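You operate a simulated robot arm through the tools that you are given. There is no shell and no other tool.

You run a simulated two-armed robot. Do the job below in one go: nothing can be reset, and whatever is moved stays where it is left.

TASK
Cycle the orange relay 3 times at its printed voltage, then switch off.
Fine: mode CYCLE, one press of TEST a cycle; leave the relay plugged in and the knobs as set.

The check looks at the end state, three seconds after you hand in, the way a careful person would. Anything else that was tipped, shoved, dropped, spilled or broken makes it a failure.

THE ROBOT
Two 7-joint arms with fingered hands on one trunk that stands fixed in place. Base frame: the origin is at the foot of the trunk, x ahead of it, y to its left, z up. Readings come in mm, degrees, newtons and seconds.
The left shoulder is at [26, 170, 1298], the right one opposite. With the tool pointing down near the work surface each hand reaches from about 220 to 740 mm from the base axis, measured 20 degrees to its own side. Payload 4 kg a hand.
The TCP of each hand is the grasp point between the finger pads, 26 mm short of the fingertips. In the tool frame z runs along the fingers and y along their closing line. The gripper opens to 132 mm. The gripper's body begins 73 mm behind the TCP. The gripper is a hand of 4 fingers: y runs from the thumb to the fingers, the wrist lies at [0, 0, -224] in the tool frame, and closing takes about 1.5 s.
Orientation is told as [roll, pitch, yaw] about the base's x, y, z axes, in that order, counted from this pose: with the fingers straight down and closing along the base's y, the tool's x points along the base's -x, its y along +y and its z along -z.

THE INTERFACE
- The arms move only by the tool nudge_tool. It takes "left_commands", "right_commands" or both (then of equal length, played together; a hand with none holds still); each is a list of rows, each a list of 7 numbers: the opening, from 0 (shut) to 1 (fully open), then the shift along the tool's x, y, z in m, then the turn, a rotation vector about the tool's x, y, z in degrees. In form: [[grip, x, y, z, wx, wy, wz], ...]. A call has 1 to 20 rows; each row shifts and turns the commanded pose from where the row before left it, along the tool's axes as they then stand. A row lasts 0.2 s, in which the tool goes at most 50 mm and 8.6 degrees; a call with a longer step from one row to the next is refused whole, and so is a gripper value outside its range. Where a pose cannot be reached the arm comes as near as it can. A force on the tool above 40 N (or 10 N above the force at the start of the call, whichever is more), or a blocked arm, ends the call early, and 0.2 s more pass. The fingers move at their own pace (about 45 mm/s each) and stop on an object; they squeeze with about 23 N. The grip force told is the motor's: it shows also when the fingers shut on nothing. Time passes only in rows, and 0.2 s behind the last, so rows that do not move let the fingers close. The reply holds the time, the measured pose of the TCP, the force on the tool along the base axes, the opening and the grip force, in the units named above and with some noise, with the torque about the TCP (base axes, N m) and any sound that the robot's microphone picked up, and new pictures: "pictures" is both (left out), scene, wrist or none (wrist: the cameras of the hands that moved).
- Cameras (640 x 400 px; columns grow to the right, rows downward): "scene" is now at [99.5, 43.9, 1487.8]; the picture's right is [0.48, -0.88, -0.00], its down [-0.38, -0.21, -0.90] and it looks along [0.79, 0.43, -0.43] (base axes); focal length 319 px, centre (320, 200). "left" rides on the left gripper at [-68, 2, -97] in its tool frame; the picture's right is [-0.03, -1.00, 0.00], its down [0.82, -0.02, -0.58] and it looks along [0.58, -0.02, 0.82] (tool axes); focal length 270 px, centre (320, 200). "right" rides on the right gripper at [68, 2, -97] in its tool frame; the picture's right is [-0.02, 1.00, 0.00], its down [-0.82, -0.02, -0.58] and it looks along [-0.58, -0.01, 0.82] (tool axes); focal length 270 px, centre (320, 200). There is no depth. A picture from a camera that has moved, and an enlarged one, comes with that camera's place and axes in the base frame and with its lens.
- lift_body(by): slides the trunk up (or, below 0, down) by that many mm; the arms and the scene camera ride with it, the base frame stays. It gives what a move gives, with no picture.
- hand_shape(shape, hand): the hand has 4 fingers and takes this shape, open, in about a second: jaw (thumb against the fingers, like two jaws); tri (thumb and two fingers); tip (a fingertip pinch); poke (one finger out to press); point (the index stretched); flat (the hand flat); cup (the hand cupped); fist (a fist). The gripper value then closes the fingers along that shape, each until it touches; the sizes above hold for jaw. It gives what a move gives, with no picture.
- pan_tilt(pan, tilt): turns the head with the scene camera to pan (to the left, within 86 degrees either way) and tilt (down, from -29 to 69), counted from straight ahead of the robot. It gives what a move gives, and a new picture of the scene camera.
- zoom(camera, box): a new picture of the part [left, top, right, bottom] of that camera's present view, enlarged. It takes no simulated time.
- job_done(): hands the job in; it is judged then, once.

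Places have to be worked out from the pictures, the camera data and where the tool is seen. Open the grippers and draw the arms clear of the work before you hand the job in, unless the task says otherwise.

The tools are called after "Emit:" by a JSON object that holds its "method" and its "body". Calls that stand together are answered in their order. nudge_tool: Moves the arms, as the interface text tells. Its arguments: {"type":"object","properties":{"left_commands":{"type":"array","items":{"type":"array","items":{"type":"number"}}},"right_commands":{"type":"array","items":{"type":"array","items":{"type":"number"}}},"pictures":{"type":"string","enum":["both","scene","wrist","none"]}},"required":[]} The other tools are called the same way: lift_body (by) slides the trunk up or down; hand_shape (shape, hand) gives the hand a shape; pan_tilt (pan, tilt) turns the head that bears the scene camera; zoom (camera, box) takes an enlarged picture of a part of a camera's view; job_done () hands the job in.

At the start:

```text
t: 0.0
left_ee_pos: [327.3, 438.3, 1310.0]
left_tool_rot: [0.0, 0.0, 0.0]
left_ft_force: [-0.3, 0.8, -0.4]
left_wrist_torque: [0.01, 0.0, 0.02]
left_finger_gap: 131.8
left_grip_force: 0.0
left_shape: jaw
right_ee_pos: [398.1, 0.7, 1246.8]
right_tool_rot: [0.0, 0.1, 0.0]
right_ft_force: [-0.9, 0.8, -0.5]
right_wrist_torque: [-0.03, 0.02, 0.02]
right_finger_gap: 131.8
right_grip_force: 0.0
right_shape: jaw
trunk travel left (down, up): [-525.0, 230.0]
head pan, tilt: [28.7, 25.6]
```

scene: 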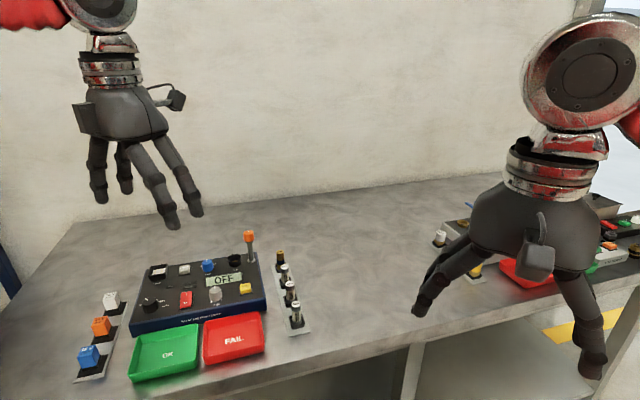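
right: 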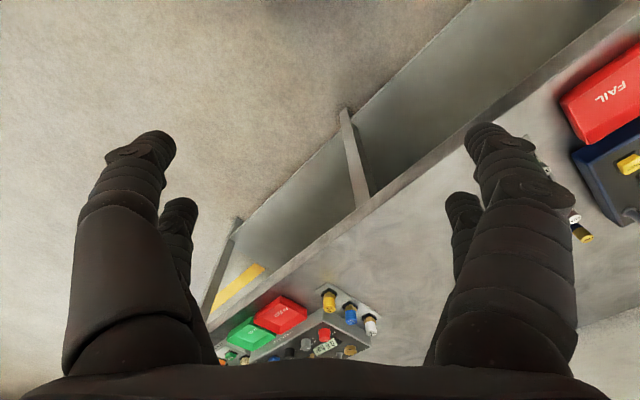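
left: 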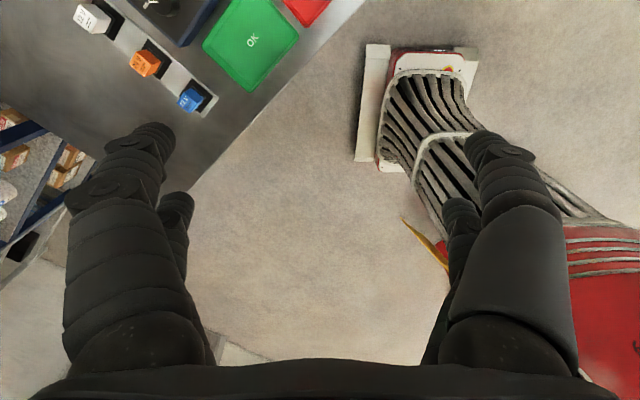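

The scene shows a test panel with knobs, a relay rack with white, orange and blue relays, and trays. I zoom in on the panel and the relays to read them.

Emit:
{"method": "zoom", "body": {"camera": "scene", "box": [120, 220, 320, 345]}}

Emit:
{"method": "zoom", "body": {"camera": "scene", "box": [60, 280, 160, 390]}}

Emit:
{"method": "zoom", "body": {"camera": "left", "box": [60, 0, 260, 125]}}

Emit:
{"method": "zoom", "body": {"camera": "scene", "box": [420, 180, 640, 300]}}

```text
3.20 times, centred on (220, 282) of scene
camera zoom: at [99.5, 43.9, 1487.8], right [0.48, -0.88, 0.0], down [-0.38, -0.21, -0.9], along [0.79, 0.43, -0.43], focal length 1020 px, centre (640, -64)
```

zoom: 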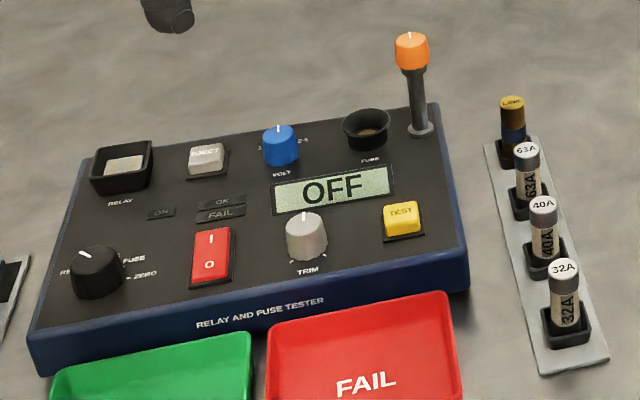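

```text
3.64 times, centred on (110, 335) of scene
camera zoom: at [99.5, 43.9, 1487.8], right [0.48, -0.88, 0.0], down [-0.38, -0.21, -0.9], along [0.79, 0.43, -0.43], focal length 1159 px, centre (1084, -291)
```

zoom: 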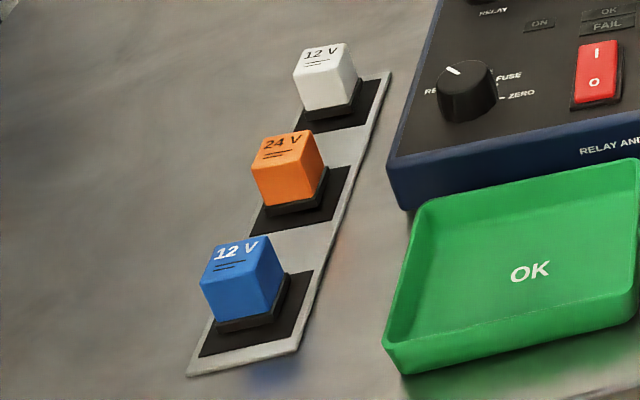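

```text
3.20 times, centred on (160, 62) of left
camera zoom: at [394.4, 441.2, 1408.4], right [0.03, -1.0, 0.0], down [-0.82, -0.02, 0.58], along [-0.58, -0.02, -0.82], focal length 865 px, centre (832, 640)
```

zoom: 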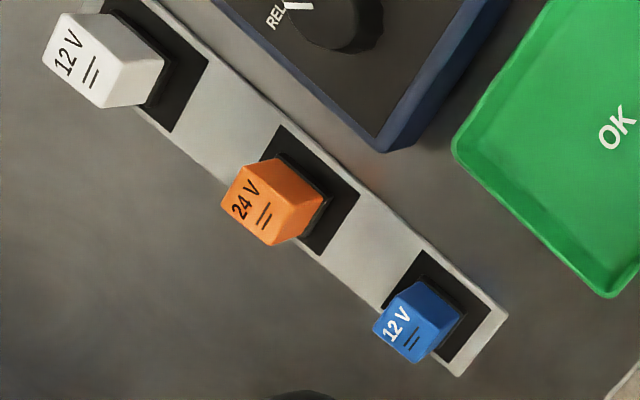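

```text
2.91 times, centred on (530, 240) of scene
camera zoom: at [99.5, 43.9, 1487.8], right [0.48, -0.88, 0.0], down [-0.38, -0.21, -0.9], along [0.79, 0.43, -0.43], focal length 927 px, centre (-291, 84)
```

zoom: 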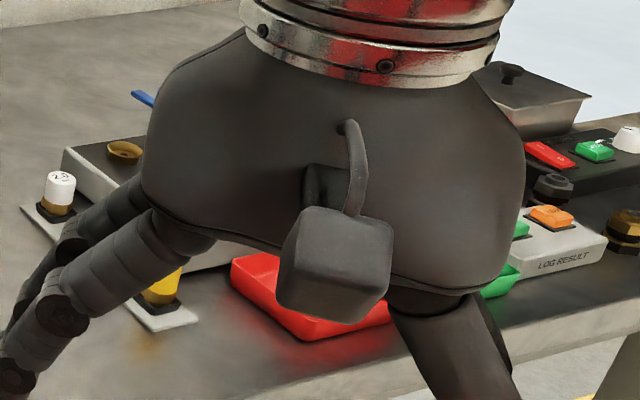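

The orange relay reads 24 V. I turn the head to see the right-hand part of the bench and the whole layout before moving.

Emit:
{"method": "pan_tilt", "body": {"pan": -15, "tilt": 30}}

Emit:
{"method": "zoom", "body": {"camera": "right", "box": [200, 270, 400, 380]}}

```text
t: 1.1
left_ee_pos: [326.8, 438.2, 1310.6]
left_tool_rot: [0.0, 0.0, 0.1]
left_ft_force: [-0.3, 0.4, 0.5]
left_wrist_torque: [0.0, 0.0, 0.01]
left_finger_gap: 131.7
left_grip_force: 0.1
left_shape: jaw
right_ee_pos: [398.8, 0.2, 1247.2]
right_tool_rot: [0.0, 0.1, 0.1]
right_ft_force: [-0.4, 0.0, 0.2]
right_wrist_torque: [0.0, -0.01, -0.05]
right_finger_gap: 131.9
right_grip_force: 0.0
right_shape: jaw
trunk travel left (down, up): [-525.0, 230.0]
head pan, tilt: [-15.0, 30.0]
camera scene: at [106.2, -23.6, 1480.7], right [-0.26, -0.97, 0.0], down [-0.48, 0.13, -0.87], along [0.84, -0.22, -0.5], focal length 319 px, centre (320, 200)
```

scene: 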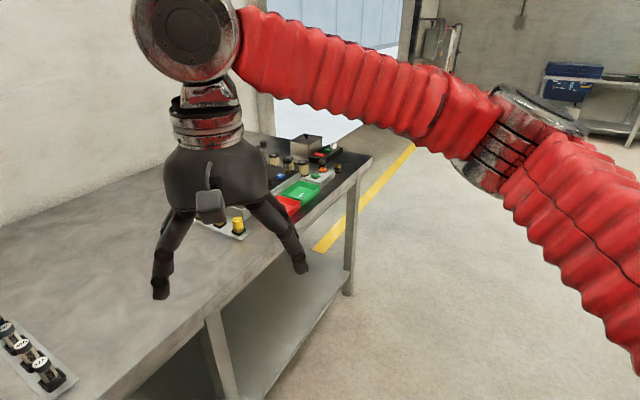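

```text
3.20 times, centred on (300, 325) of right
camera zoom: at [330.2, 1.9, 1344.7], right [0.02, 1.0, 0.0], down [0.82, -0.02, 0.58], along [0.58, -0.01, -0.82], focal length 865 px, centre (384, -200)
```

zoom: 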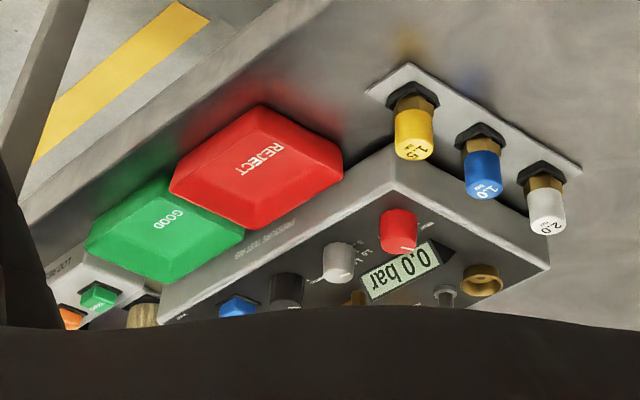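

The right-hand bench holds a pressure rig, which is unrelated. I turn back to centre the relay tester.

Emit:
{"method": "pan_tilt", "body": {"pan": 40, "tilt": 40}}

Emit:
{"method": "zoom", "body": {"camera": "scene", "box": [240, 140, 400, 240]}}

```text
t: 2.4
left_ee_pos: [327.3, 438.1, 1309.8]
left_tool_rot: [0.0, 0.0, 0.0]
left_ft_force: [-0.3, -0.1, -0.2]
left_wrist_torque: [0.01, -0.02, -0.01]
left_finger_gap: 132.0
left_grip_force: 0.0
left_shape: jaw
right_ee_pos: [399.8, 0.4, 1247.4]
right_tool_rot: [0.0, 0.1, 0.0]
right_ft_force: [1.3, -1.3, 0.2]
right_wrist_torque: [-0.01, -0.02, -0.02]
right_finger_gap: 131.8
right_grip_force: 0.0
right_shape: jaw
trunk travel left (down, up): [-525.0, 230.0]
head pan, tilt: [40.0, 40.0]
camera scene: at [84.0, 54.3, 1465.4], right [0.64, -0.77, 0.0], down [-0.49, -0.41, -0.77], along [0.59, 0.49, -0.64], focal length 319 px, centre (320, 200)
```

scene: 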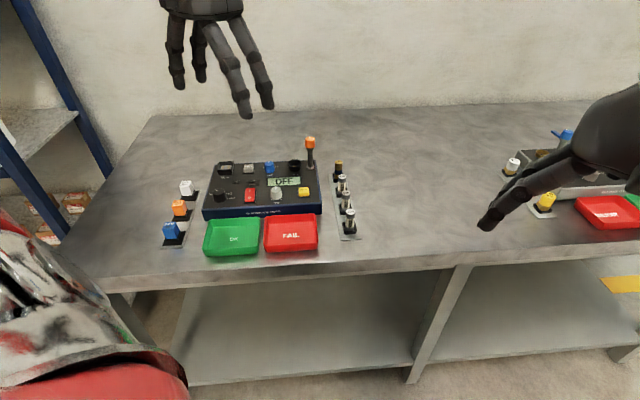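

```text
4.00 times, centred on (320, 190) of scene
camera zoom: at [84.0, 54.3, 1465.4], right [0.64, -0.77, 0.0], down [-0.49, -0.41, -0.77], along [0.59, 0.49, -0.64], focal length 1275 px, centre (320, 240)
```

zoom: 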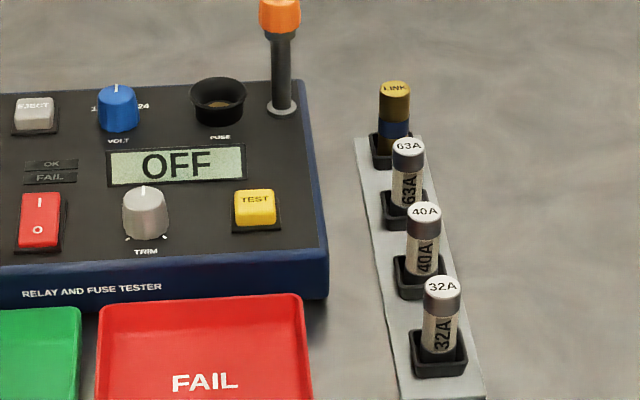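

Emit:
{"method": "zoom", "body": {"camera": "scene", "box": [190, 130, 350, 230]}}

Emit:
{"method": "zoom", "body": {"camera": "scene", "box": [200, 150, 264, 220]}}

Emit:
{"method": "zoom", "body": {"camera": "scene", "box": [150, 170, 230, 250]}}

```text
4.00 times, centred on (270, 180) of scene
camera zoom: at [84.0, 54.3, 1465.4], right [0.64, -0.77, 0.0], down [-0.49, -0.41, -0.77], along [0.59, 0.49, -0.64], focal length 1275 px, centre (520, 280)
```

zoom: 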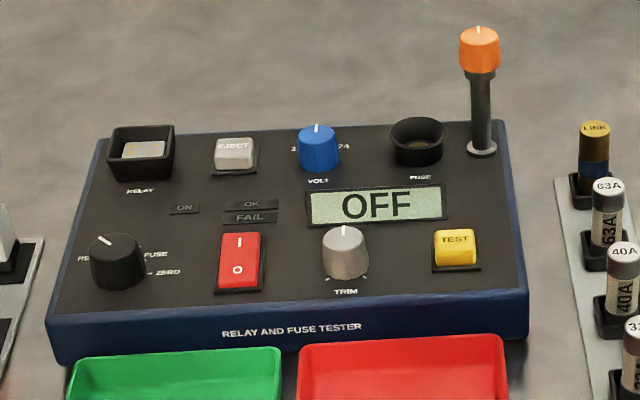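

```text
5.71 times, centred on (232, 185) of scene
camera zoom: at [84.0, 54.3, 1465.4], right [0.64, -0.77, 0.0], down [-0.49, -0.41, -0.77], along [0.59, 0.49, -0.64], focal length 1822 px, centre (823, 286)
```

zoom: 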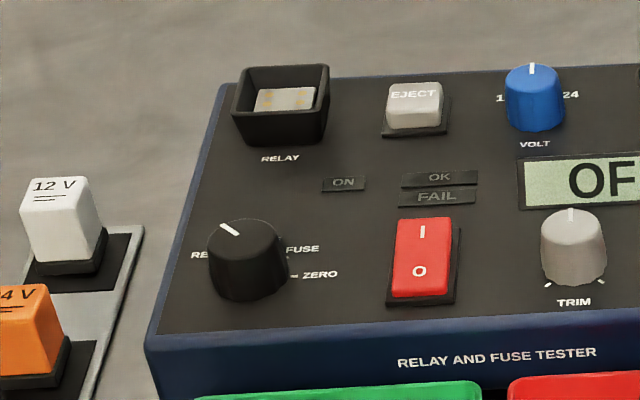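

```text
5.00 times, centred on (190, 210) of scene
camera zoom: at [84.0, 54.3, 1465.4], right [0.64, -0.77, 0.0], down [-0.49, -0.41, -0.77], along [0.59, 0.49, -0.64], focal length 1594 px, centre (970, 150)
```

zoom: 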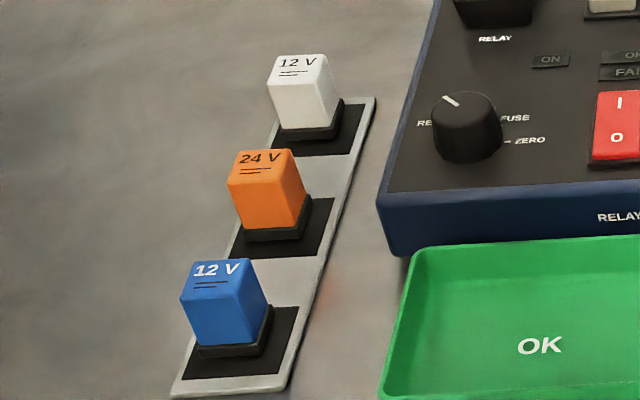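

Triangulating from the scene and left-wrist views puts the tester's top at about z 936. It is turned about 45°, with corners near (346,656), (563,450), (489,804) and (702,589), and the orange relay's top is near (320,706,955). I move the left hand above the panel, tilted so its wrist camera looks straight down, to read the hidden labels.

Emit:
{"method": "nudge_tool", "body": {"left_commands": [[1, -0.0283, 0.0267, 0.0256, 0, 0, 0], [1, -0.0283, 0.0267, 0.0256, 0, 0, 0], [1, -0.0283, 0.0267, 0.0256, 0, 0, 0], [1, -0.0283, 0.0267, 0.0256, 0, 0, 0], [1, -0.0283, 0.0267, 0.0256, 0, 0, 0], [1, -0.0283, 0.0267, 0.0256, 0, 0, 0], [1, -0.0283, 0.0267, 0.0256, 0, 0, 0], [1, 0, 0, 0, 0, 0, -7.5], [1, 0, 0, 0, 0, 0, -7.5], [1, 0, 0, 0, 0, 0, -7.5], [1, 0, 0, 0, 0, 0, -7.5], [1, 0, 0, 0, 0, 0, -7.5], [1, 0, 0, 0, 0, 0, -7.5], [1, 0, 0, 0, 0, -7, 0], [1, 0, 0, 0, 0, -7, 0], [1, 0, 0, 0, 0, -7, 0], [1, 0, 0, 0, 0, -7, 0], [1, 0, 0, 0, 0, -7, 0]], "pictures": "both"}}

```text
t: 6.2
left_ee_pos: [526.8, 623.5, 1132.6]
left_tool_rot: [0.0, -35.1, 44.9]
left_ft_force: [0.2, -1.0, 0.8]
left_wrist_torque: [0.01, 0.02, 0.02]
left_finger_gap: 131.8
left_grip_force: 0.1
left_shape: jaw
right_ee_pos: [399.3, 0.0, 1246.7]
right_tool_rot: [0.1, 0.1, 0.0]
right_ft_force: [-0.2, -0.2, -0.7]
right_wrist_torque: [0.04, 0.04, -0.02]
right_finger_gap: 132.0
right_grip_force: 0.0
right_shape: jaw
trunk travel left (down, up): [-525.0, 230.0]
head pan, tilt: [40.0, 40.0]
camera scene: at [84.7, 53.0, 1465.4], right [0.64, -0.77, 0.0], down [-0.49, -0.41, -0.77], along [0.59, 0.49, -0.64], focal length 319 px, centre (320, 200)
camera left: at [523.7, 626.0, 1252.0], right [0.72, -0.69, 0.01], down [-0.69, -0.72, 0.0], along [0.01, -0.01, -1.0], focal length 270 px, centre (320, 200)
```

scene: 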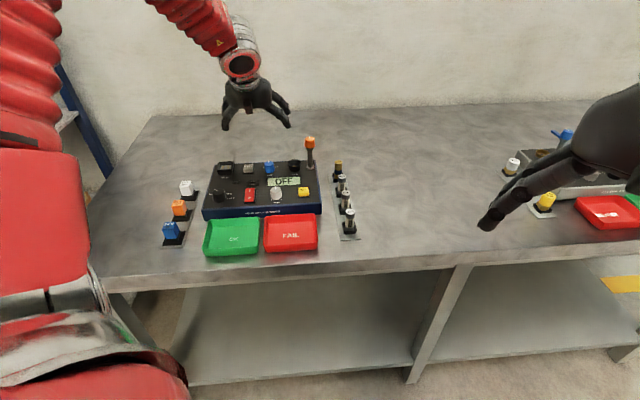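
left: 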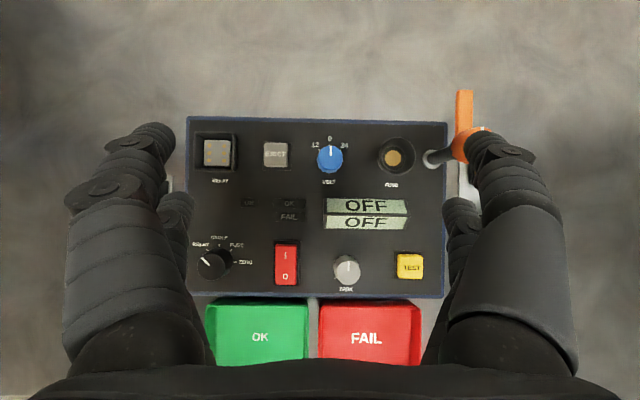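

Now I have a straight top-down view of the panel. I zoom in on the knobs, the relay socket and the lever.

Emit:
{"method": "zoom", "body": {"camera": "left", "box": [180, 220, 300, 295]}}

Emit:
{"method": "zoom", "body": {"camera": "left", "box": [185, 120, 305, 195]}}

Emit:
{"method": "zoom", "body": {"camera": "left", "box": [280, 115, 420, 200]}}

Emit:
{"method": "zoom", "body": {"camera": "left", "box": [400, 80, 520, 200]}}

Emit:
{"method": "zoom", "body": {"camera": "left", "box": [260, 180, 440, 300]}}

```text
5.33 times, centred on (240, 258) of left
camera zoom: at [523.7, 626.0, 1252.0], right [0.72, -0.69, 0.01], down [-0.69, -0.72, 0.0], along [0.01, -0.01, -1.0], focal length 1442 px, centre (747, -107)
```

zoom: 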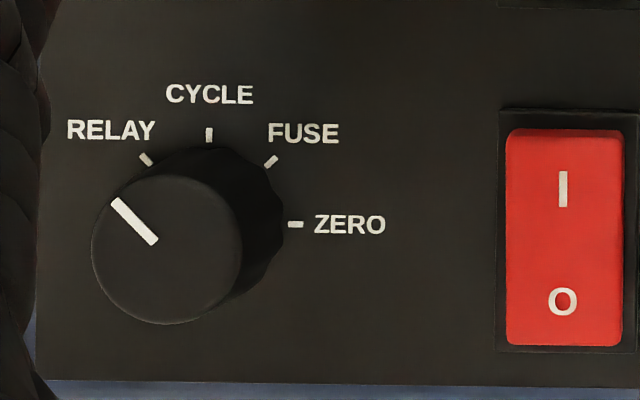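

```text
5.33 times, centred on (245, 158) of left
camera zoom: at [523.7, 626.0, 1252.0], right [0.72, -0.69, 0.01], down [-0.69, -0.72, 0.0], along [0.01, -0.01, -1.0], focal length 1442 px, centre (720, 427)
```

zoom: 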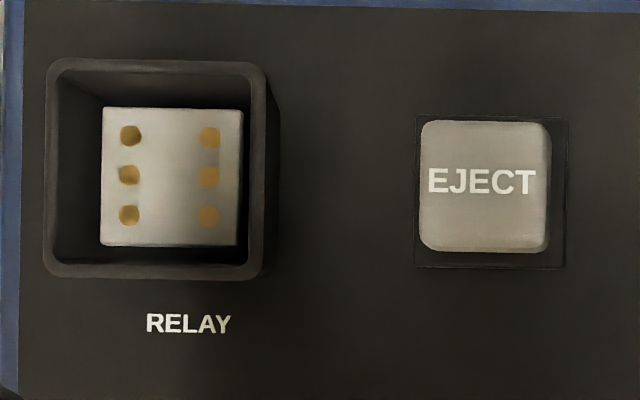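

```text
4.57 times, centred on (350, 158) of left
camera zoom: at [523.7, 626.0, 1252.0], right [0.72, -0.69, 0.01], down [-0.69, -0.72, 0.0], along [0.01, -0.01, -1.0], focal length 1236 px, centre (183, 394)
```

zoom: 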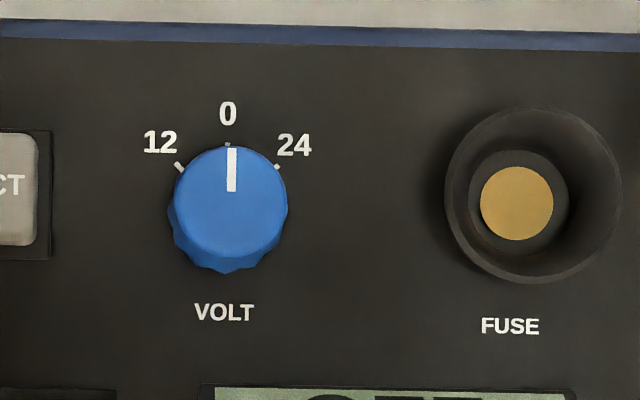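

```text
3.33 times, centred on (460, 140) of left
camera zoom: at [523.7, 626.0, 1252.0], right [0.72, -0.69, 0.01], down [-0.69, -0.72, 0.0], along [0.01, -0.01, -1.0], focal length 901 px, centre (-147, 400)
```

zoom: 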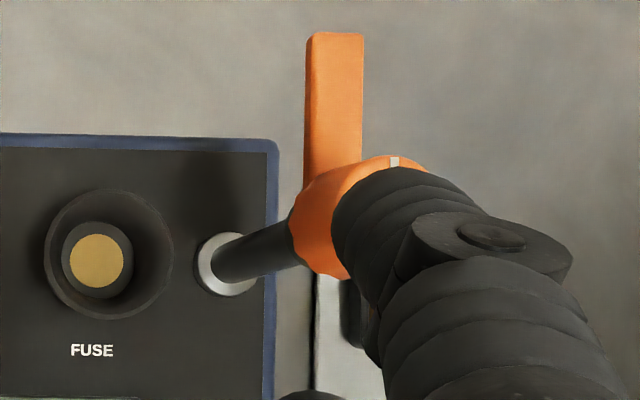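

```text
3.33 times, centred on (350, 240) of left
camera zoom: at [523.7, 626.0, 1252.0], right [0.72, -0.69, 0.01], down [-0.69, -0.72, 0.0], along [0.01, -0.01, -1.0], focal length 901 px, centre (220, 67)
```

zoom: 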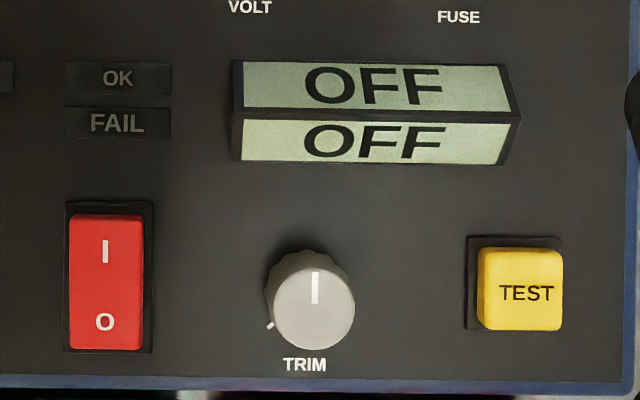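

Labels are read: MODE is on RELAY and CYCLE is 45° clockwise; VOLT is on 0 and 24 is 45° clockwise; the rocker is on O. From this view I put the mode knob at (393,650), VOLT at (567,646), the rocker at (449,595), TEST at (549,496) and the relay socket at (480,741), with the panel top at z≈939. Next I look down on the relay rack.

Emit:
{"method": "nudge_tool", "body": {"left_commands": [[1, 0.019, 0.0334, 0.0015, 0, 0, 0], [1, 0.019, 0.0334, 0.0015, 0, 0, 0], [1, 0.019, 0.0334, 0.0015, 0, 0, 0], [1, 0.019, 0.0334, 0.0015, 0, 0, 0], [1, 0.019, 0.0334, 0.0015, 0, 0, 0], [1, 0.019, 0.0334, 0.0015, 0, 0, 0]], "pictures": "both"}}

```text
t: 7.5
left_ee_pos: [320.9, 704.1, 1061.1]
left_tool_rot: [-0.1, -35.0, 44.9]
left_ft_force: [0.4, 0.3, 0.1]
left_wrist_torque: [-0.02, -0.04, 0.01]
left_finger_gap: 131.9
left_grip_force: 0.1
left_shape: jaw
right_ee_pos: [397.3, 0.8, 1247.8]
right_tool_rot: [0.0, 0.0, 0.1]
right_ft_force: [-0.3, 0.1, -0.7]
right_wrist_torque: [-0.01, 0.01, 0.01]
right_finger_gap: 131.9
right_grip_force: 0.1
right_shape: jaw
trunk travel left (down, up): [-525.0, 230.0]
head pan, tilt: [40.0, 40.0]
camera scene: at [82.6, 54.0, 1465.5], right [0.64, -0.77, 0.0], down [-0.49, -0.41, -0.77], along [0.59, 0.49, -0.64], focal length 319 px, centre (320, 200)
camera left: at [318.4, 707.2, 1181.5], right [0.72, -0.69, 0.02], down [-0.69, -0.72, 0.0], along [0.01, -0.01, -1.0], focal length 270 px, centre (320, 200)
```

scene: 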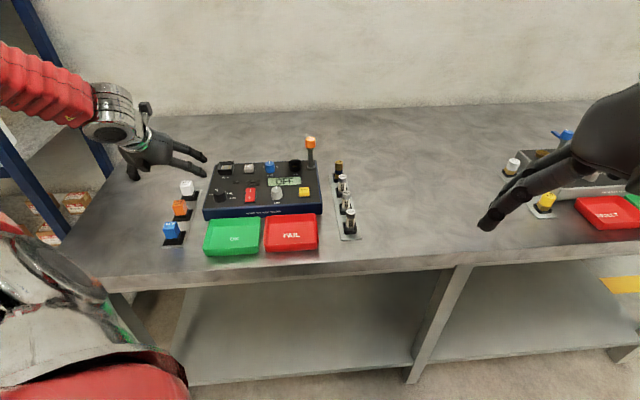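
left: 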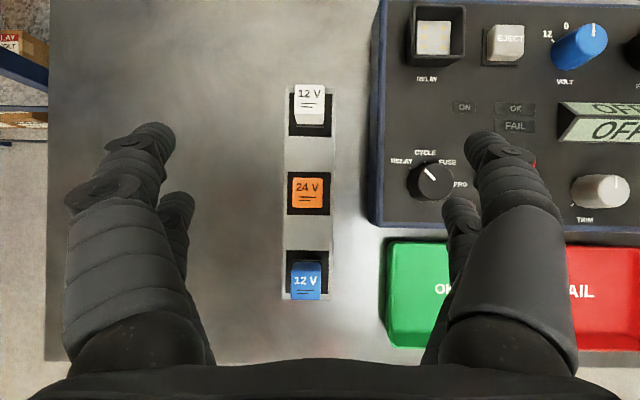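

Emit:
{"method": "zoom", "body": {"camera": "left", "box": [260, 60, 380, 320]}}

Emit:
{"method": "zoom", "body": {"camera": "left", "box": [272, 160, 352, 230]}}

Emit:
{"method": "zoom", "body": {"camera": "left", "box": [380, 0, 500, 90]}}

```text
1.54 times, centred on (320, 190) of left
camera zoom: at [318.4, 707.2, 1181.5], right [0.72, -0.69, 0.02], down [-0.69, -0.72, 0.0], along [0.01, -0.01, -1.0], focal length 416 px, centre (320, 215)
```

zoom: 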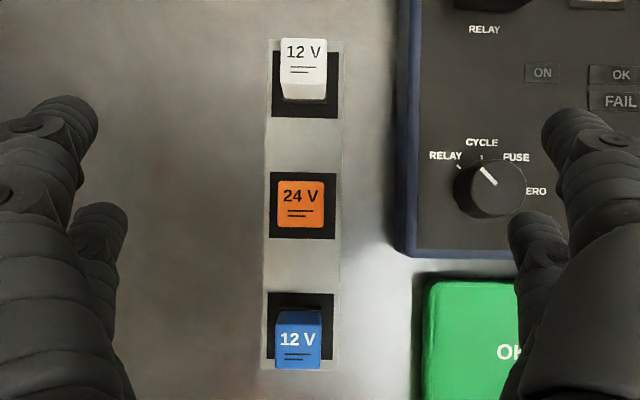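

```text
5.71 times, centred on (312, 195) of left
camera zoom: at [318.4, 707.2, 1181.5], right [0.72, -0.69, 0.02], down [-0.69, -0.72, 0.0], along [0.01, -0.01, -1.0], focal length 1544 px, centre (366, 229)
```

zoom: 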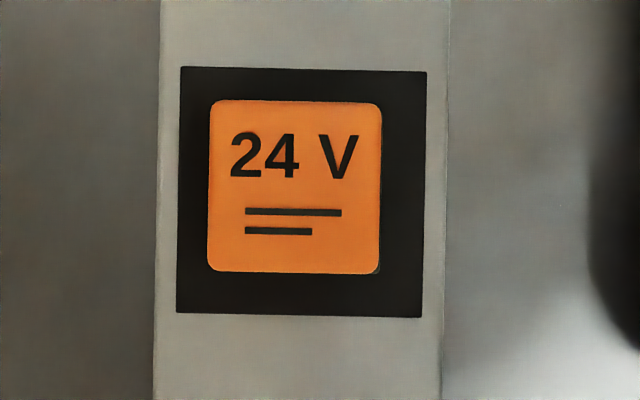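

```text
4.44 times, centred on (440, 45) of left
camera zoom: at [318.4, 707.2, 1181.5], right [0.72, -0.69, 0.02], down [-0.69, -0.72, 0.0], along [0.01, -0.01, -1.0], focal length 1201 px, centre (-213, 889)
```

zoom: 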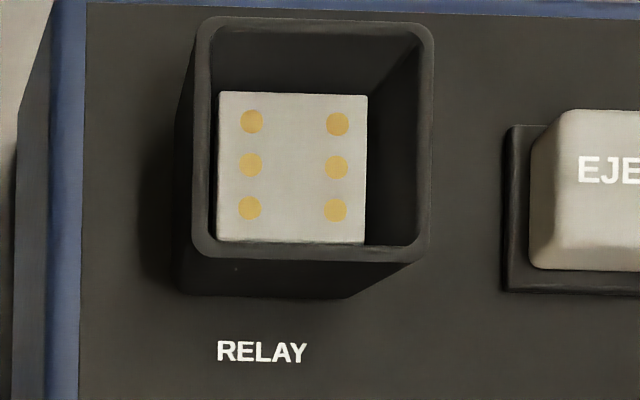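

The orange relay sits in the same orientation as the panel, in a rack pocket with clear space on both sides. I take close-ups from the scene camera to fix its height and size, and the socket's.

Emit:
{"method": "zoom", "body": {"camera": "scene", "box": [156, 185, 204, 215]}}

Emit:
{"method": "zoom", "body": {"camera": "scene", "box": [200, 150, 248, 180]}}

```text
13.33 times, centred on (180, 200) of scene
camera zoom: at [82.6, 54.0, 1465.5], right [0.64, -0.77, 0.0], down [-0.49, -0.41, -0.77], along [0.59, 0.49, -0.64], focal length 4250 px, centre (2187, 200)
```

zoom: 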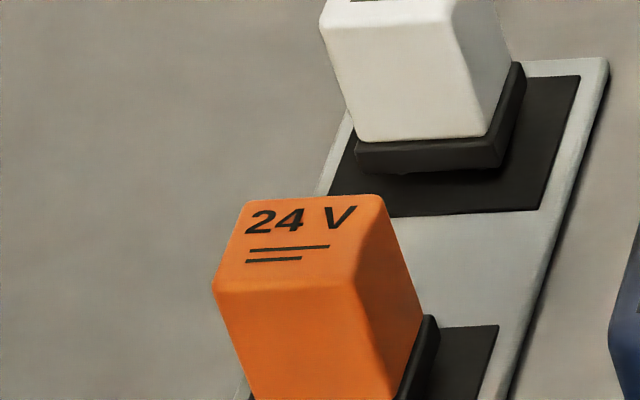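

```text
13.33 times, centred on (224, 165) of scene
camera zoom: at [82.6, 54.0, 1465.5], right [0.64, -0.77, 0.0], down [-0.49, -0.41, -0.77], along [0.59, 0.49, -0.64], focal length 4250 px, centre (1600, 667)
```

zoom: 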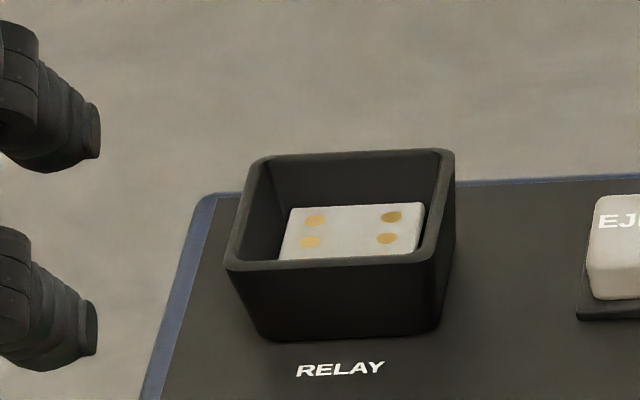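

Triangulating from the two wrist views gives the panel top at z≈946, the socket rim centre at (482.5,735.5,967) with its contact face at z≈959, and the orange relay's top at (318,716,946). I look closely at the hand to understand the finger layout before gripping.

Emit:
{"method": "zoom", "body": {"camera": "scene", "box": [90, 90, 218, 190]}}

Emit:
{"method": "zoom", "body": {"camera": "left", "box": [380, 140, 480, 210]}}

```text
4.00 times, centred on (154, 140) of scene
camera zoom: at [82.6, 54.0, 1465.5], right [0.64, -0.77, 0.0], down [-0.49, -0.41, -0.77], along [0.59, 0.49, -0.64], focal length 1275 px, centre (984, 440)
```

zoom: 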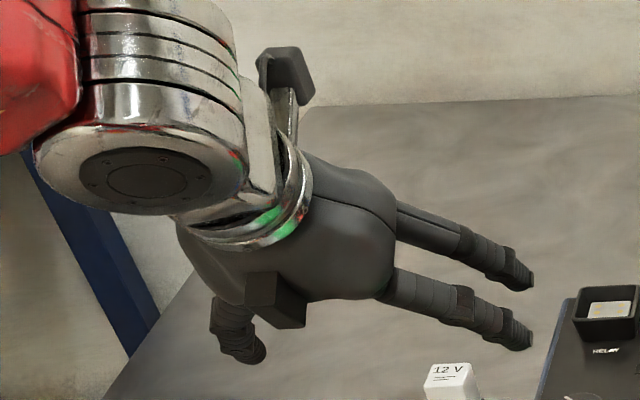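

```text
5.71 times, centred on (430, 175) of left
camera zoom: at [318.4, 707.2, 1181.5], right [0.72, -0.69, 0.02], down [-0.69, -0.72, 0.0], along [0.01, -0.01, -1.0], focal length 1544 px, centre (-309, 343)
```

zoom: 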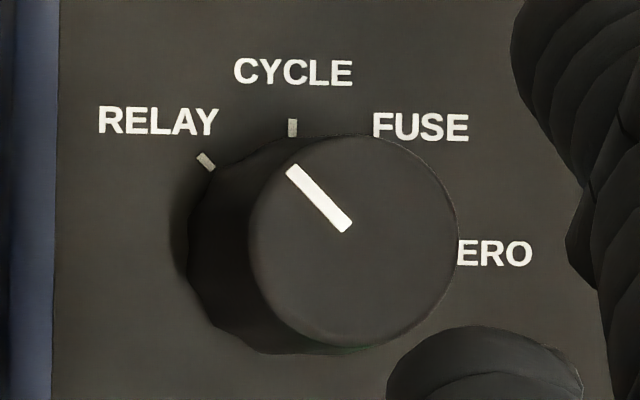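

Each jaw appears to be two fingers about 43 mm apart, which may straddle a 26 mm relay. I try the "tip" and "tri" shapes here in free air to see which one pinches best.

Emit:
{"method": "hand_shape", "body": {"hand": "left", "shape": "tip"}}

Emit:
{"method": "zoom", "body": {"camera": "left", "box": [0, 0, 640, 400]}}

Emit:
{"method": "zoom", "body": {"camera": "scene", "box": [90, 90, 218, 190]}}

Emit:
{"method": "hand_shape", "body": {"hand": "left", "shape": "tri"}}

Emit:
{"method": "zoom", "body": {"camera": "left", "box": [0, 0, 640, 400]}}

Emit:
{"method": "zoom", "body": {"camera": "scene", "box": [90, 90, 218, 190]}}

```text
t: 8.4
left_ee_pos: [321.2, 703.8, 1060.9]
left_tool_rot: [-0.1, -35.1, 45.0]
left_ft_force: [0.2, -0.5, -0.7]
left_wrist_torque: [0.02, 0.0, 0.01]
left_finger_gap: 131.8
left_grip_force: 0.1
left_shape: tip
right_ee_pos: [398.7, -0.0, 1247.2]
right_tool_rot: [0.0, 0.1, 0.0]
right_ft_force: [0.6, -0.2, 0.9]
right_wrist_torque: [0.01, 0.02, 0.03]
right_finger_gap: 132.0
right_grip_force: 0.0
right_shape: jaw
trunk travel left (down, up): [-525.0, 230.0]
head pan, tilt: [40.0, 40.0]
```

```text
1.00 times, centred on (320, 200) of left (not enlarged: the box is as wide or as high as the picture)
camera zoom: at [319.5, 707.6, 1181.4], right [0.72, -0.69, 0.01], down [-0.69, -0.72, 0.01], along [0.01, -0.01, -1.0], focal length 270 px, centre (320, 200)
```

zoom: 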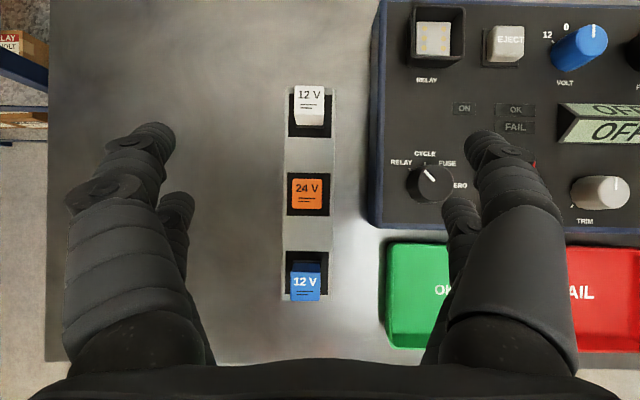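

```text
4.00 times, centred on (154, 140) of scene
camera zoom: at [83.5, 54.3, 1465.4], right [0.64, -0.77, 0.0], down [-0.49, -0.41, -0.77], along [0.59, 0.49, -0.64], focal length 1275 px, centre (984, 440)
```

zoom: 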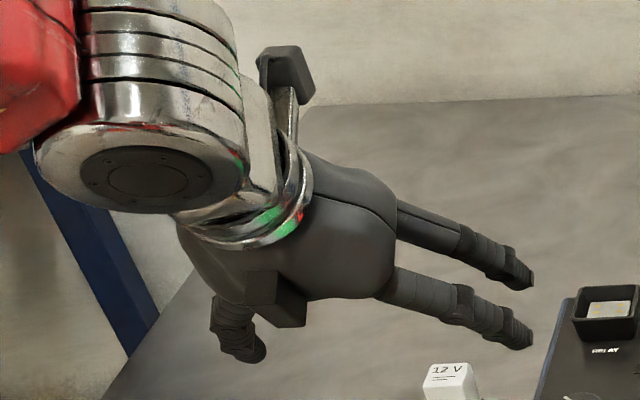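

```text
t: 9.3
left_ee_pos: [322.6, 703.4, 1061.1]
left_tool_rot: [0.0, -35.0, 45.0]
left_ft_force: [0.6, -0.1, -0.6]
left_wrist_torque: [-0.03, -0.01, 0.03]
left_finger_gap: 131.9
left_grip_force: 0.1
left_shape: tri
right_ee_pos: [398.1, 0.1, 1246.9]
right_tool_rot: [0.0, 0.1, 0.1]
right_ft_force: [0.1, -0.1, -0.7]
right_wrist_torque: [0.01, -0.02, -0.01]
right_finger_gap: 132.0
right_grip_force: 0.1
right_shape: jaw
trunk travel left (down, up): [-525.0, 230.0]
head pan, tilt: [40.0, 40.0]
```

```text
1.00 times, centred on (320, 200) of left (not enlarged: the box is as wide or as high as the picture)
camera zoom: at [319.7, 707.7, 1181.3], right [0.72, -0.69, 0.01], down [-0.69, -0.72, 0.01], along [0.01, -0.01, -1.0], focal length 270 px, centre (320, 200)
```

zoom: 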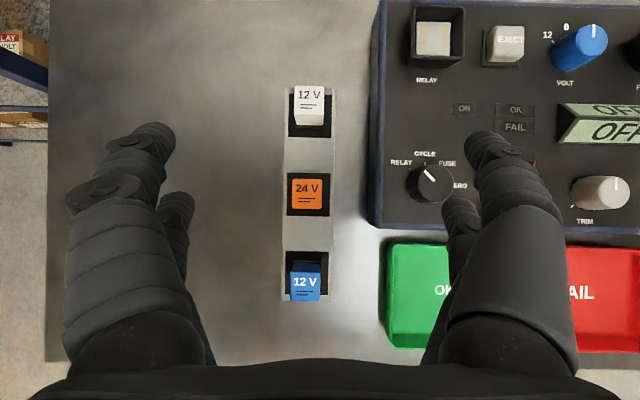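

```text
4.00 times, centred on (154, 140) of scene
camera zoom: at [83.8, 54.4, 1465.4], right [0.64, -0.77, 0.0], down [-0.49, -0.41, -0.77], along [0.59, 0.49, -0.64], focal length 1275 px, centre (984, 440)
```

zoom: 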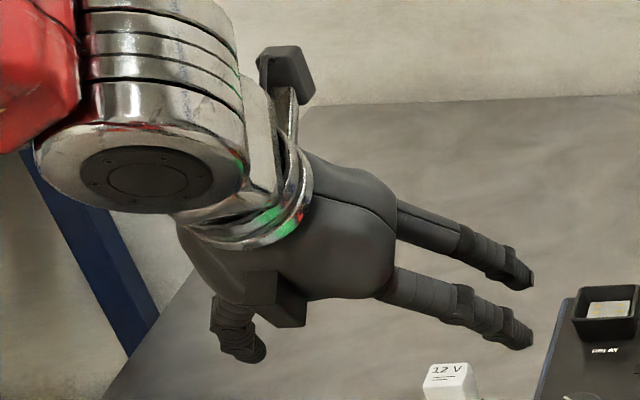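

All shapes look alike when open, so I close partway in jaw shape in the air to see how the fingers meet.

Emit:
{"method": "hand_shape", "body": {"hand": "left", "shape": "jaw"}}

Emit:
{"method": "nudge_tool", "body": {"left_commands": [[0.2, 0, 0, 0, 0, 0, 0], [0.2, 0, 0, 0, 0, 0, 0], [0.2, 0, 0, 0, 0, 0, 0], [0.2, 0, 0, 0, 0, 0, 0], [0.2, 0, 0, 0, 0, 0, 0], [0.2, 0, 0, 0, 0, 0, 0], [0.2, 0, 0, 0, 0, 0, 0]], "pictures": "both"}}

Emit:
{"method": "zoom", "body": {"camera": "scene", "box": [90, 90, 218, 190]}}

```text
t: 10.2
left_ee_pos: [321.4, 704.1, 1061.2]
left_tool_rot: [0.0, -35.1, 45.0]
left_ft_force: [-0.1, 0.9, 0.5]
left_wrist_torque: [0.01, 0.03, 0.0]
left_finger_gap: 131.9
left_grip_force: 0.1
left_shape: jaw
right_ee_pos: [398.2, 0.8, 1246.9]
right_tool_rot: [0.0, 0.1, 0.0]
right_ft_force: [0.0, 0.2, -0.3]
right_wrist_torque: [0.0, 0.01, 0.01]
right_finger_gap: 131.7
right_grip_force: 0.1
right_shape: jaw
trunk travel left (down, up): [-525.0, 230.0]
head pan, tilt: [40.0, 40.0]
```

```text
t: 11.8
left_ee_pos: [320.7, 705.2, 1061.5]
left_tool_rot: [0.0, -35.1, 45.0]
left_ft_force: [-0.3, 0.1, 0.7]
left_wrist_torque: [0.02, 0.01, 0.04]
left_finger_gap: 26.5
left_grip_force: 0.0
left_shape: jaw
right_ee_pos: [397.9, -0.3, 1246.2]
right_tool_rot: [0.1, 0.0, -0.1]
right_ft_force: [-0.3, -0.5, 0.0]
right_wrist_torque: [-0.01, -0.05, -0.01]
right_finger_gap: 131.9
right_grip_force: 0.1
right_shape: jaw
trunk travel left (down, up): [-525.0, 230.0]
head pan, tilt: [40.0, 40.0]
camera scene: at [83.8, 54.4, 1465.4], right [0.64, -0.77, 0.0], down [-0.49, -0.41, -0.77], along [0.59, 0.49, -0.64], focal length 319 px, centre (320, 200)
camera left: at [319.5, 707.8, 1181.3], right [0.72, -0.69, 0.01], down [-0.69, -0.72, 0.01], along [0.01, -0.01, -1.0], focal length 270 px, centre (320, 200)
```

scene: 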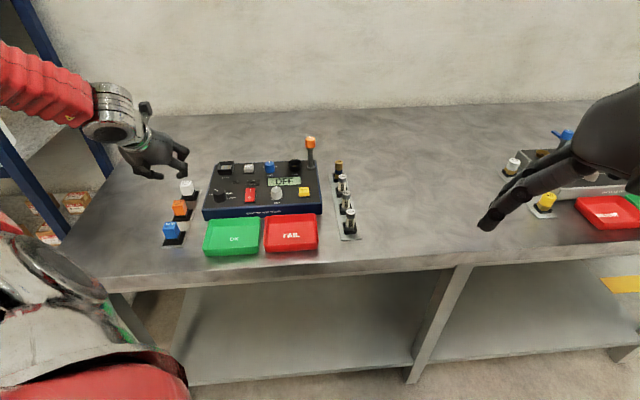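
left: 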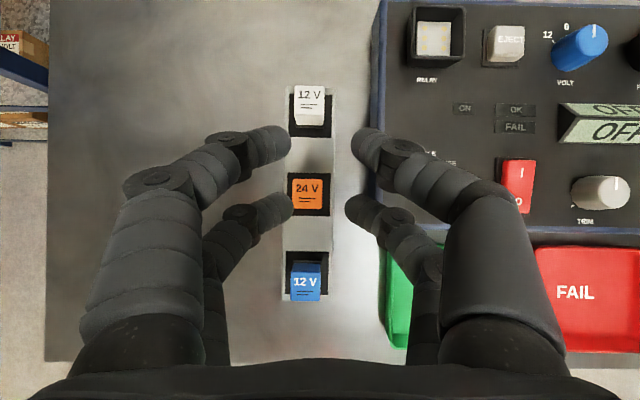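

```text
4.00 times, centred on (154, 140) of scene
camera zoom: at [83.8, 54.4, 1465.4], right [0.64, -0.77, 0.0], down [-0.49, -0.41, -0.77], along [0.59, 0.49, -0.64], focal length 1275 px, centre (984, 440)
```

zoom: 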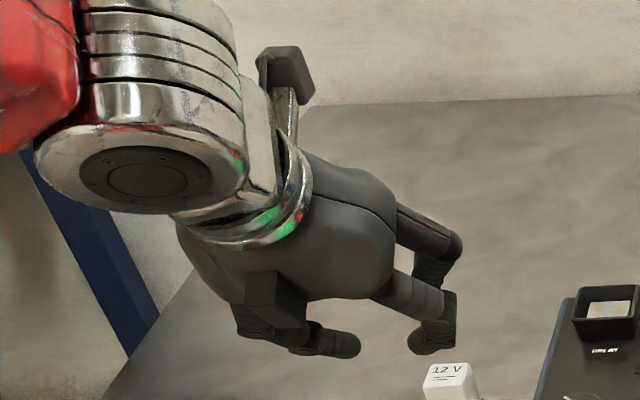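

In jaw shape the four fingers close as two pairs with a gap between them. I check how "tip" and then "tri" close.

Emit:
{"method": "hand_shape", "body": {"hand": "left", "shape": "tip"}}

Emit:
{"method": "nudge_tool", "body": {"left_commands": [[0.2, 0, 0, 0, 0, 0, 0], [0.2, 0, 0, 0, 0, 0, 0], [0.2, 0, 0, 0, 0, 0, 0], [0.2, 0, 0, 0, 0, 0, 0], [0.2, 0, 0, 0, 0, 0, 0], [0.2, 0, 0, 0, 0, 0, 0], [0.2, 0, 0, 0, 0, 0, 0]], "pictures": "wrist"}}

Emit:
{"method": "zoom", "body": {"camera": "scene", "box": [90, 90, 218, 190]}}

Emit:
{"method": "hand_shape", "body": {"hand": "left", "shape": "tri"}}

Emit:
{"method": "nudge_tool", "body": {"left_commands": [[0.2, 0, 0, 0, 0, 0, 0], [0.2, 0, 0, 0, 0, 0, 0], [0.2, 0, 0, 0, 0, 0, 0], [0.2, 0, 0, 0, 0, 0, 0], [0.2, 0, 0, 0, 0, 0, 0], [0.2, 0, 0, 0, 0, 0, 0], [0.2, 0, 0, 0, 0, 0, 0]], "pictures": "wrist"}}

Emit:
{"method": "zoom", "body": {"camera": "scene", "box": [90, 90, 218, 190]}}

```text
t: 12.8
left_ee_pos: [322.0, 704.3, 1062.0]
left_tool_rot: [-0.1, -35.0, 44.9]
left_ft_force: [-0.1, -0.5, -0.3]
left_wrist_torque: [-0.03, 0.01, 0.02]
left_finger_gap: 131.8
left_grip_force: 0.1
left_shape: tip
right_ee_pos: [399.0, -0.1, 1247.5]
right_tool_rot: [0.0, 0.1, -0.1]
right_ft_force: [0.8, -0.2, 0.1]
right_wrist_torque: [0.02, 0.0, 0.0]
right_finger_gap: 131.3
right_grip_force: 0.0
right_shape: jaw
trunk travel left (down, up): [-525.0, 230.0]
head pan, tilt: [40.0, 40.0]
```

```text
t: 14.3
left_ee_pos: [322.1, 704.9, 1061.4]
left_tool_rot: [0.0, -34.9, 45.0]
left_ft_force: [0.8, 0.7, -0.7]
left_wrist_torque: [-0.04, 0.03, -0.01]
left_finger_gap: 26.9
left_grip_force: 0.0
left_shape: tip
right_ee_pos: [398.6, -0.2, 1247.4]
right_tool_rot: [0.0, 0.0, 0.0]
right_ft_force: [0.7, 0.0, 0.1]
right_wrist_torque: [-0.04, -0.03, -0.01]
right_finger_gap: 132.0
right_grip_force: 0.1
right_shape: jaw
trunk travel left (down, up): [-525.0, 230.0]
head pan, tilt: [40.0, 40.0]
camera left: at [319.5, 707.8, 1181.2], right [0.72, -0.69, 0.01], down [-0.69, -0.72, 0.01], along [0.01, -0.01, -1.0], focal length 270 px, centre (320, 200)
```

left: 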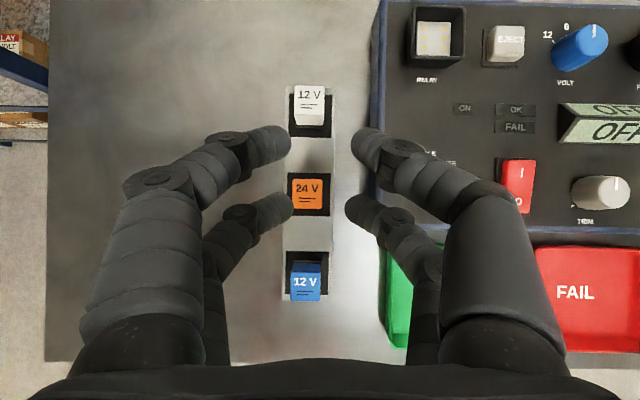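

```text
4.00 times, centred on (154, 140) of scene
camera zoom: at [83.8, 54.4, 1465.4], right [0.64, -0.77, 0.0], down [-0.49, -0.41, -0.77], along [0.59, 0.49, -0.64], focal length 1275 px, centre (984, 440)
```

zoom: 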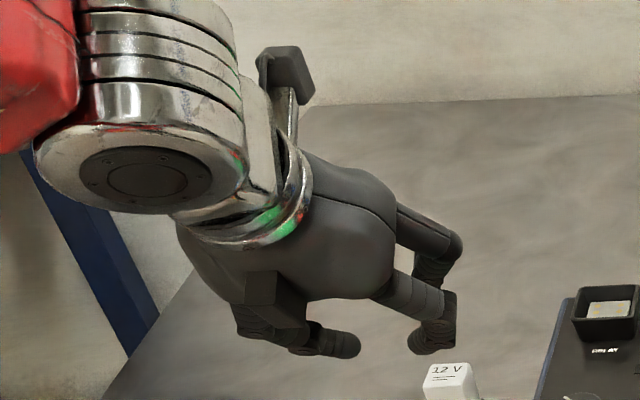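

```text
t: 15.2
left_ee_pos: [320.9, 704.3, 1060.2]
left_tool_rot: [0.0, -35.0, 45.0]
left_ft_force: [0.0, -0.3, 0.3]
left_wrist_torque: [0.01, 0.01, -0.01]
left_finger_gap: 131.9
left_grip_force: 0.1
left_shape: tri
right_ee_pos: [398.6, 0.5, 1247.3]
right_tool_rot: [0.0, 0.1, 0.0]
right_ft_force: [0.1, -0.2, 0.4]
right_wrist_torque: [-0.02, 0.0, 0.01]
right_finger_gap: 131.9
right_grip_force: 0.1
right_shape: jaw
trunk travel left (down, up): [-525.0, 230.0]
head pan, tilt: [40.0, 40.0]
```

```text
t: 16.9
left_ee_pos: [321.3, 704.1, 1061.8]
left_tool_rot: [-0.1, -34.9, 44.9]
left_ft_force: [0.0, 0.3, 0.6]
left_wrist_torque: [0.01, 0.02, 0.01]
left_finger_gap: 26.8
left_grip_force: 0.0
left_shape: tri
right_ee_pos: [398.6, -0.4, 1246.6]
right_tool_rot: [0.0, 0.0, -0.1]
right_ft_force: [0.2, 0.3, 0.5]
right_wrist_torque: [-0.01, -0.04, 0.02]
right_finger_gap: 131.9
right_grip_force: 0.1
right_shape: jaw
trunk travel left (down, up): [-525.0, 230.0]
head pan, tilt: [40.0, 40.0]
camera left: at [319.5, 707.8, 1181.3], right [0.72, -0.69, 0.01], down [-0.69, -0.72, 0.01], along [0.01, -0.01, -1.0], focal length 270 px, centre (320, 200)
```

left: 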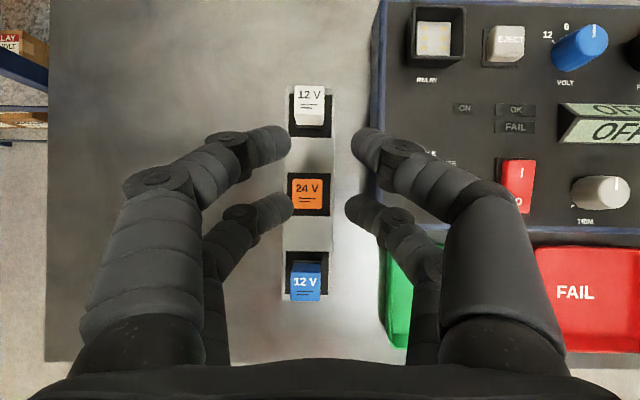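

```text
4.00 times, centred on (154, 140) of scene
camera zoom: at [83.8, 54.4, 1465.4], right [0.64, -0.77, 0.0], down [-0.49, -0.41, -0.77], along [0.59, 0.49, -0.64], focal length 1275 px, centre (984, 440)
```

zoom: 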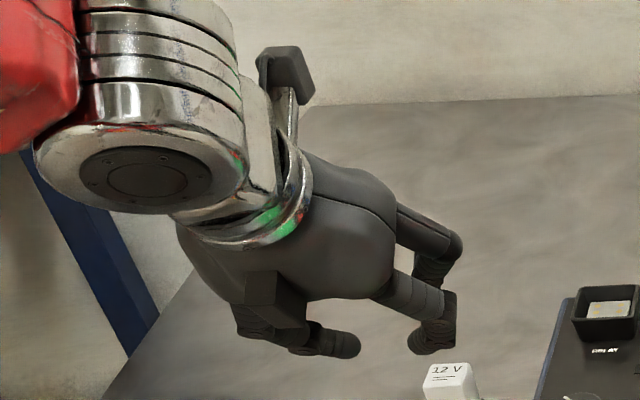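

Tip, tri and jaw close alike, so I use jaw. The fixed mode knob (about 30 mm across) is a good first grip and will also tell me how the fingers really contact. I untilt the hand to vertical and move above the mode knob at (396,650).

Emit:
{"method": "hand_shape", "body": {"hand": "left", "shape": "jaw"}}

Emit:
{"method": "nudge_tool", "body": {"left_commands": [[0.5, 0, 0, 0, 0, 7, 0], [0.5, 0, 0, 0, 0, 7, 0], [0.5, 0, 0, 0, 0, 7, 0], [0.5, 0, 0, 0, 0, 7, 0], [0.5, 0, 0, 0, 0, 7, 0], [0.5, -0.0048, -0.0304, 0, 0, 0, 0], [0.5, -0.0048, -0.0304, 0, 0, 0, 0], [0.5, -0.0047, -0.0303, 0, 0, 0, 0], [0.5, 0, 0, 0.02, 0, 0, 0]], "pictures": "both"}}

```text
t: 17.8
left_ee_pos: [321.3, 703.7, 1061.2]
left_tool_rot: [0.0, -35.0, 44.9]
left_ft_force: [0.0, 0.6, 0.5]
left_wrist_torque: [-0.02, -0.01, 0.0]
left_finger_gap: 131.7
left_grip_force: 0.0
left_shape: jaw
right_ee_pos: [399.8, 0.2, 1248.1]
right_tool_rot: [0.0, 0.1, 0.0]
right_ft_force: [0.2, 0.7, -0.2]
right_wrist_torque: [0.0, -0.01, 0.0]
right_finger_gap: 131.8
right_grip_force: 0.0
right_shape: jaw
trunk travel left (down, up): [-525.0, 230.0]
head pan, tilt: [40.0, 40.0]
```

```text
t: 19.8
left_ee_pos: [396.7, 650.4, 1037.7]
left_tool_rot: [0.0, 0.0, 45.1]
left_ft_force: [0.1, -0.2, 0.3]
left_wrist_torque: [-0.03, 0.01, 0.02]
left_finger_gap: 66.2
left_grip_force: 0.1
left_shape: jaw
right_ee_pos: [398.2, 0.7, 1247.4]
right_tool_rot: [0.0, 0.1, 0.0]
right_ft_force: [0.5, 1.2, 0.9]
right_wrist_torque: [0.0, 0.0, -0.05]
right_finger_gap: 131.8
right_grip_force: 0.1
right_shape: jaw
trunk travel left (down, up): [-525.0, 230.0]
head pan, tilt: [40.0, 40.0]
camera scene: at [83.7, 55.5, 1465.3], right [0.64, -0.77, 0.0], down [-0.49, -0.41, -0.77], along [0.59, 0.49, -0.64], focal length 319 px, centre (320, 200)
camera left: at [441.9, 701.4, 1135.5], right [0.73, -0.69, 0.0], down [-0.56, -0.59, 0.58], along [-0.4, -0.42, -0.82], focal length 270 px, centre (320, 200)
```

scene: 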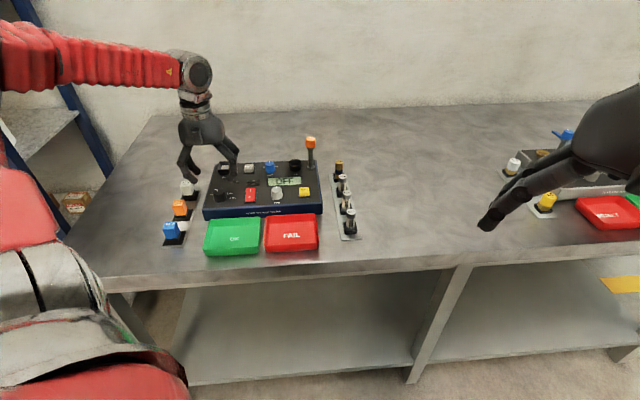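
left: 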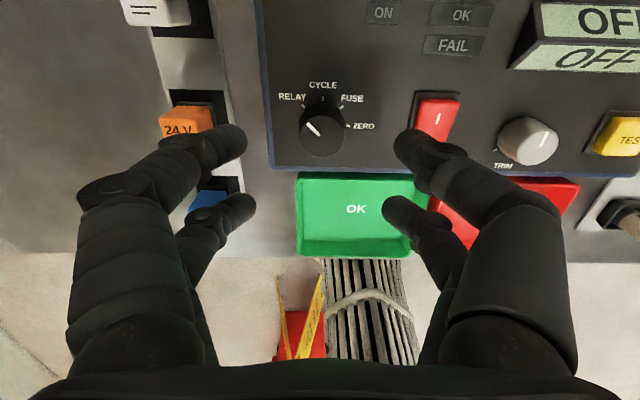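

The hand is now vertical above the mode knob. I zoom in to check the alignment against the predicted projection of the tool axis (column 320, row about 138 for the knob top).

Emit:
{"method": "zoom", "body": {"camera": "left", "box": [270, 70, 380, 170]}}

Emit:
{"method": "zoom", "body": {"camera": "scene", "box": [170, 110, 266, 210]}}

```text
4.00 times, centred on (325, 120) of left
camera zoom: at [441.9, 701.4, 1135.5], right [0.73, -0.69, 0.0], down [-0.56, -0.59, 0.58], along [-0.4, -0.42, -0.82], focal length 1081 px, centre (300, 520)
```

zoom: 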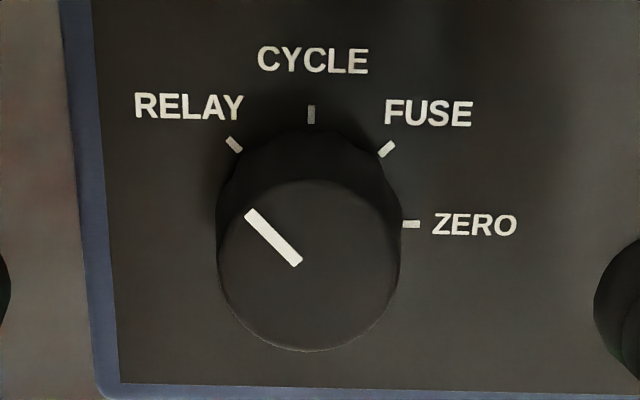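

```text
4.00 times, centred on (218, 160) of scene
camera zoom: at [83.7, 55.5, 1465.3], right [0.64, -0.77, 0.0], down [-0.49, -0.41, -0.77], along [0.59, 0.49, -0.64], focal length 1275 px, centre (728, 360)
```

zoom: 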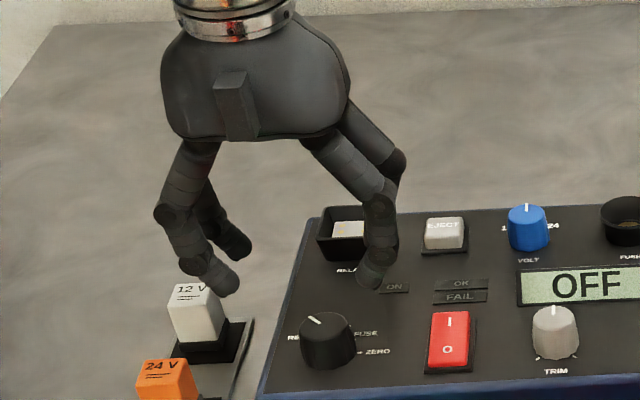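

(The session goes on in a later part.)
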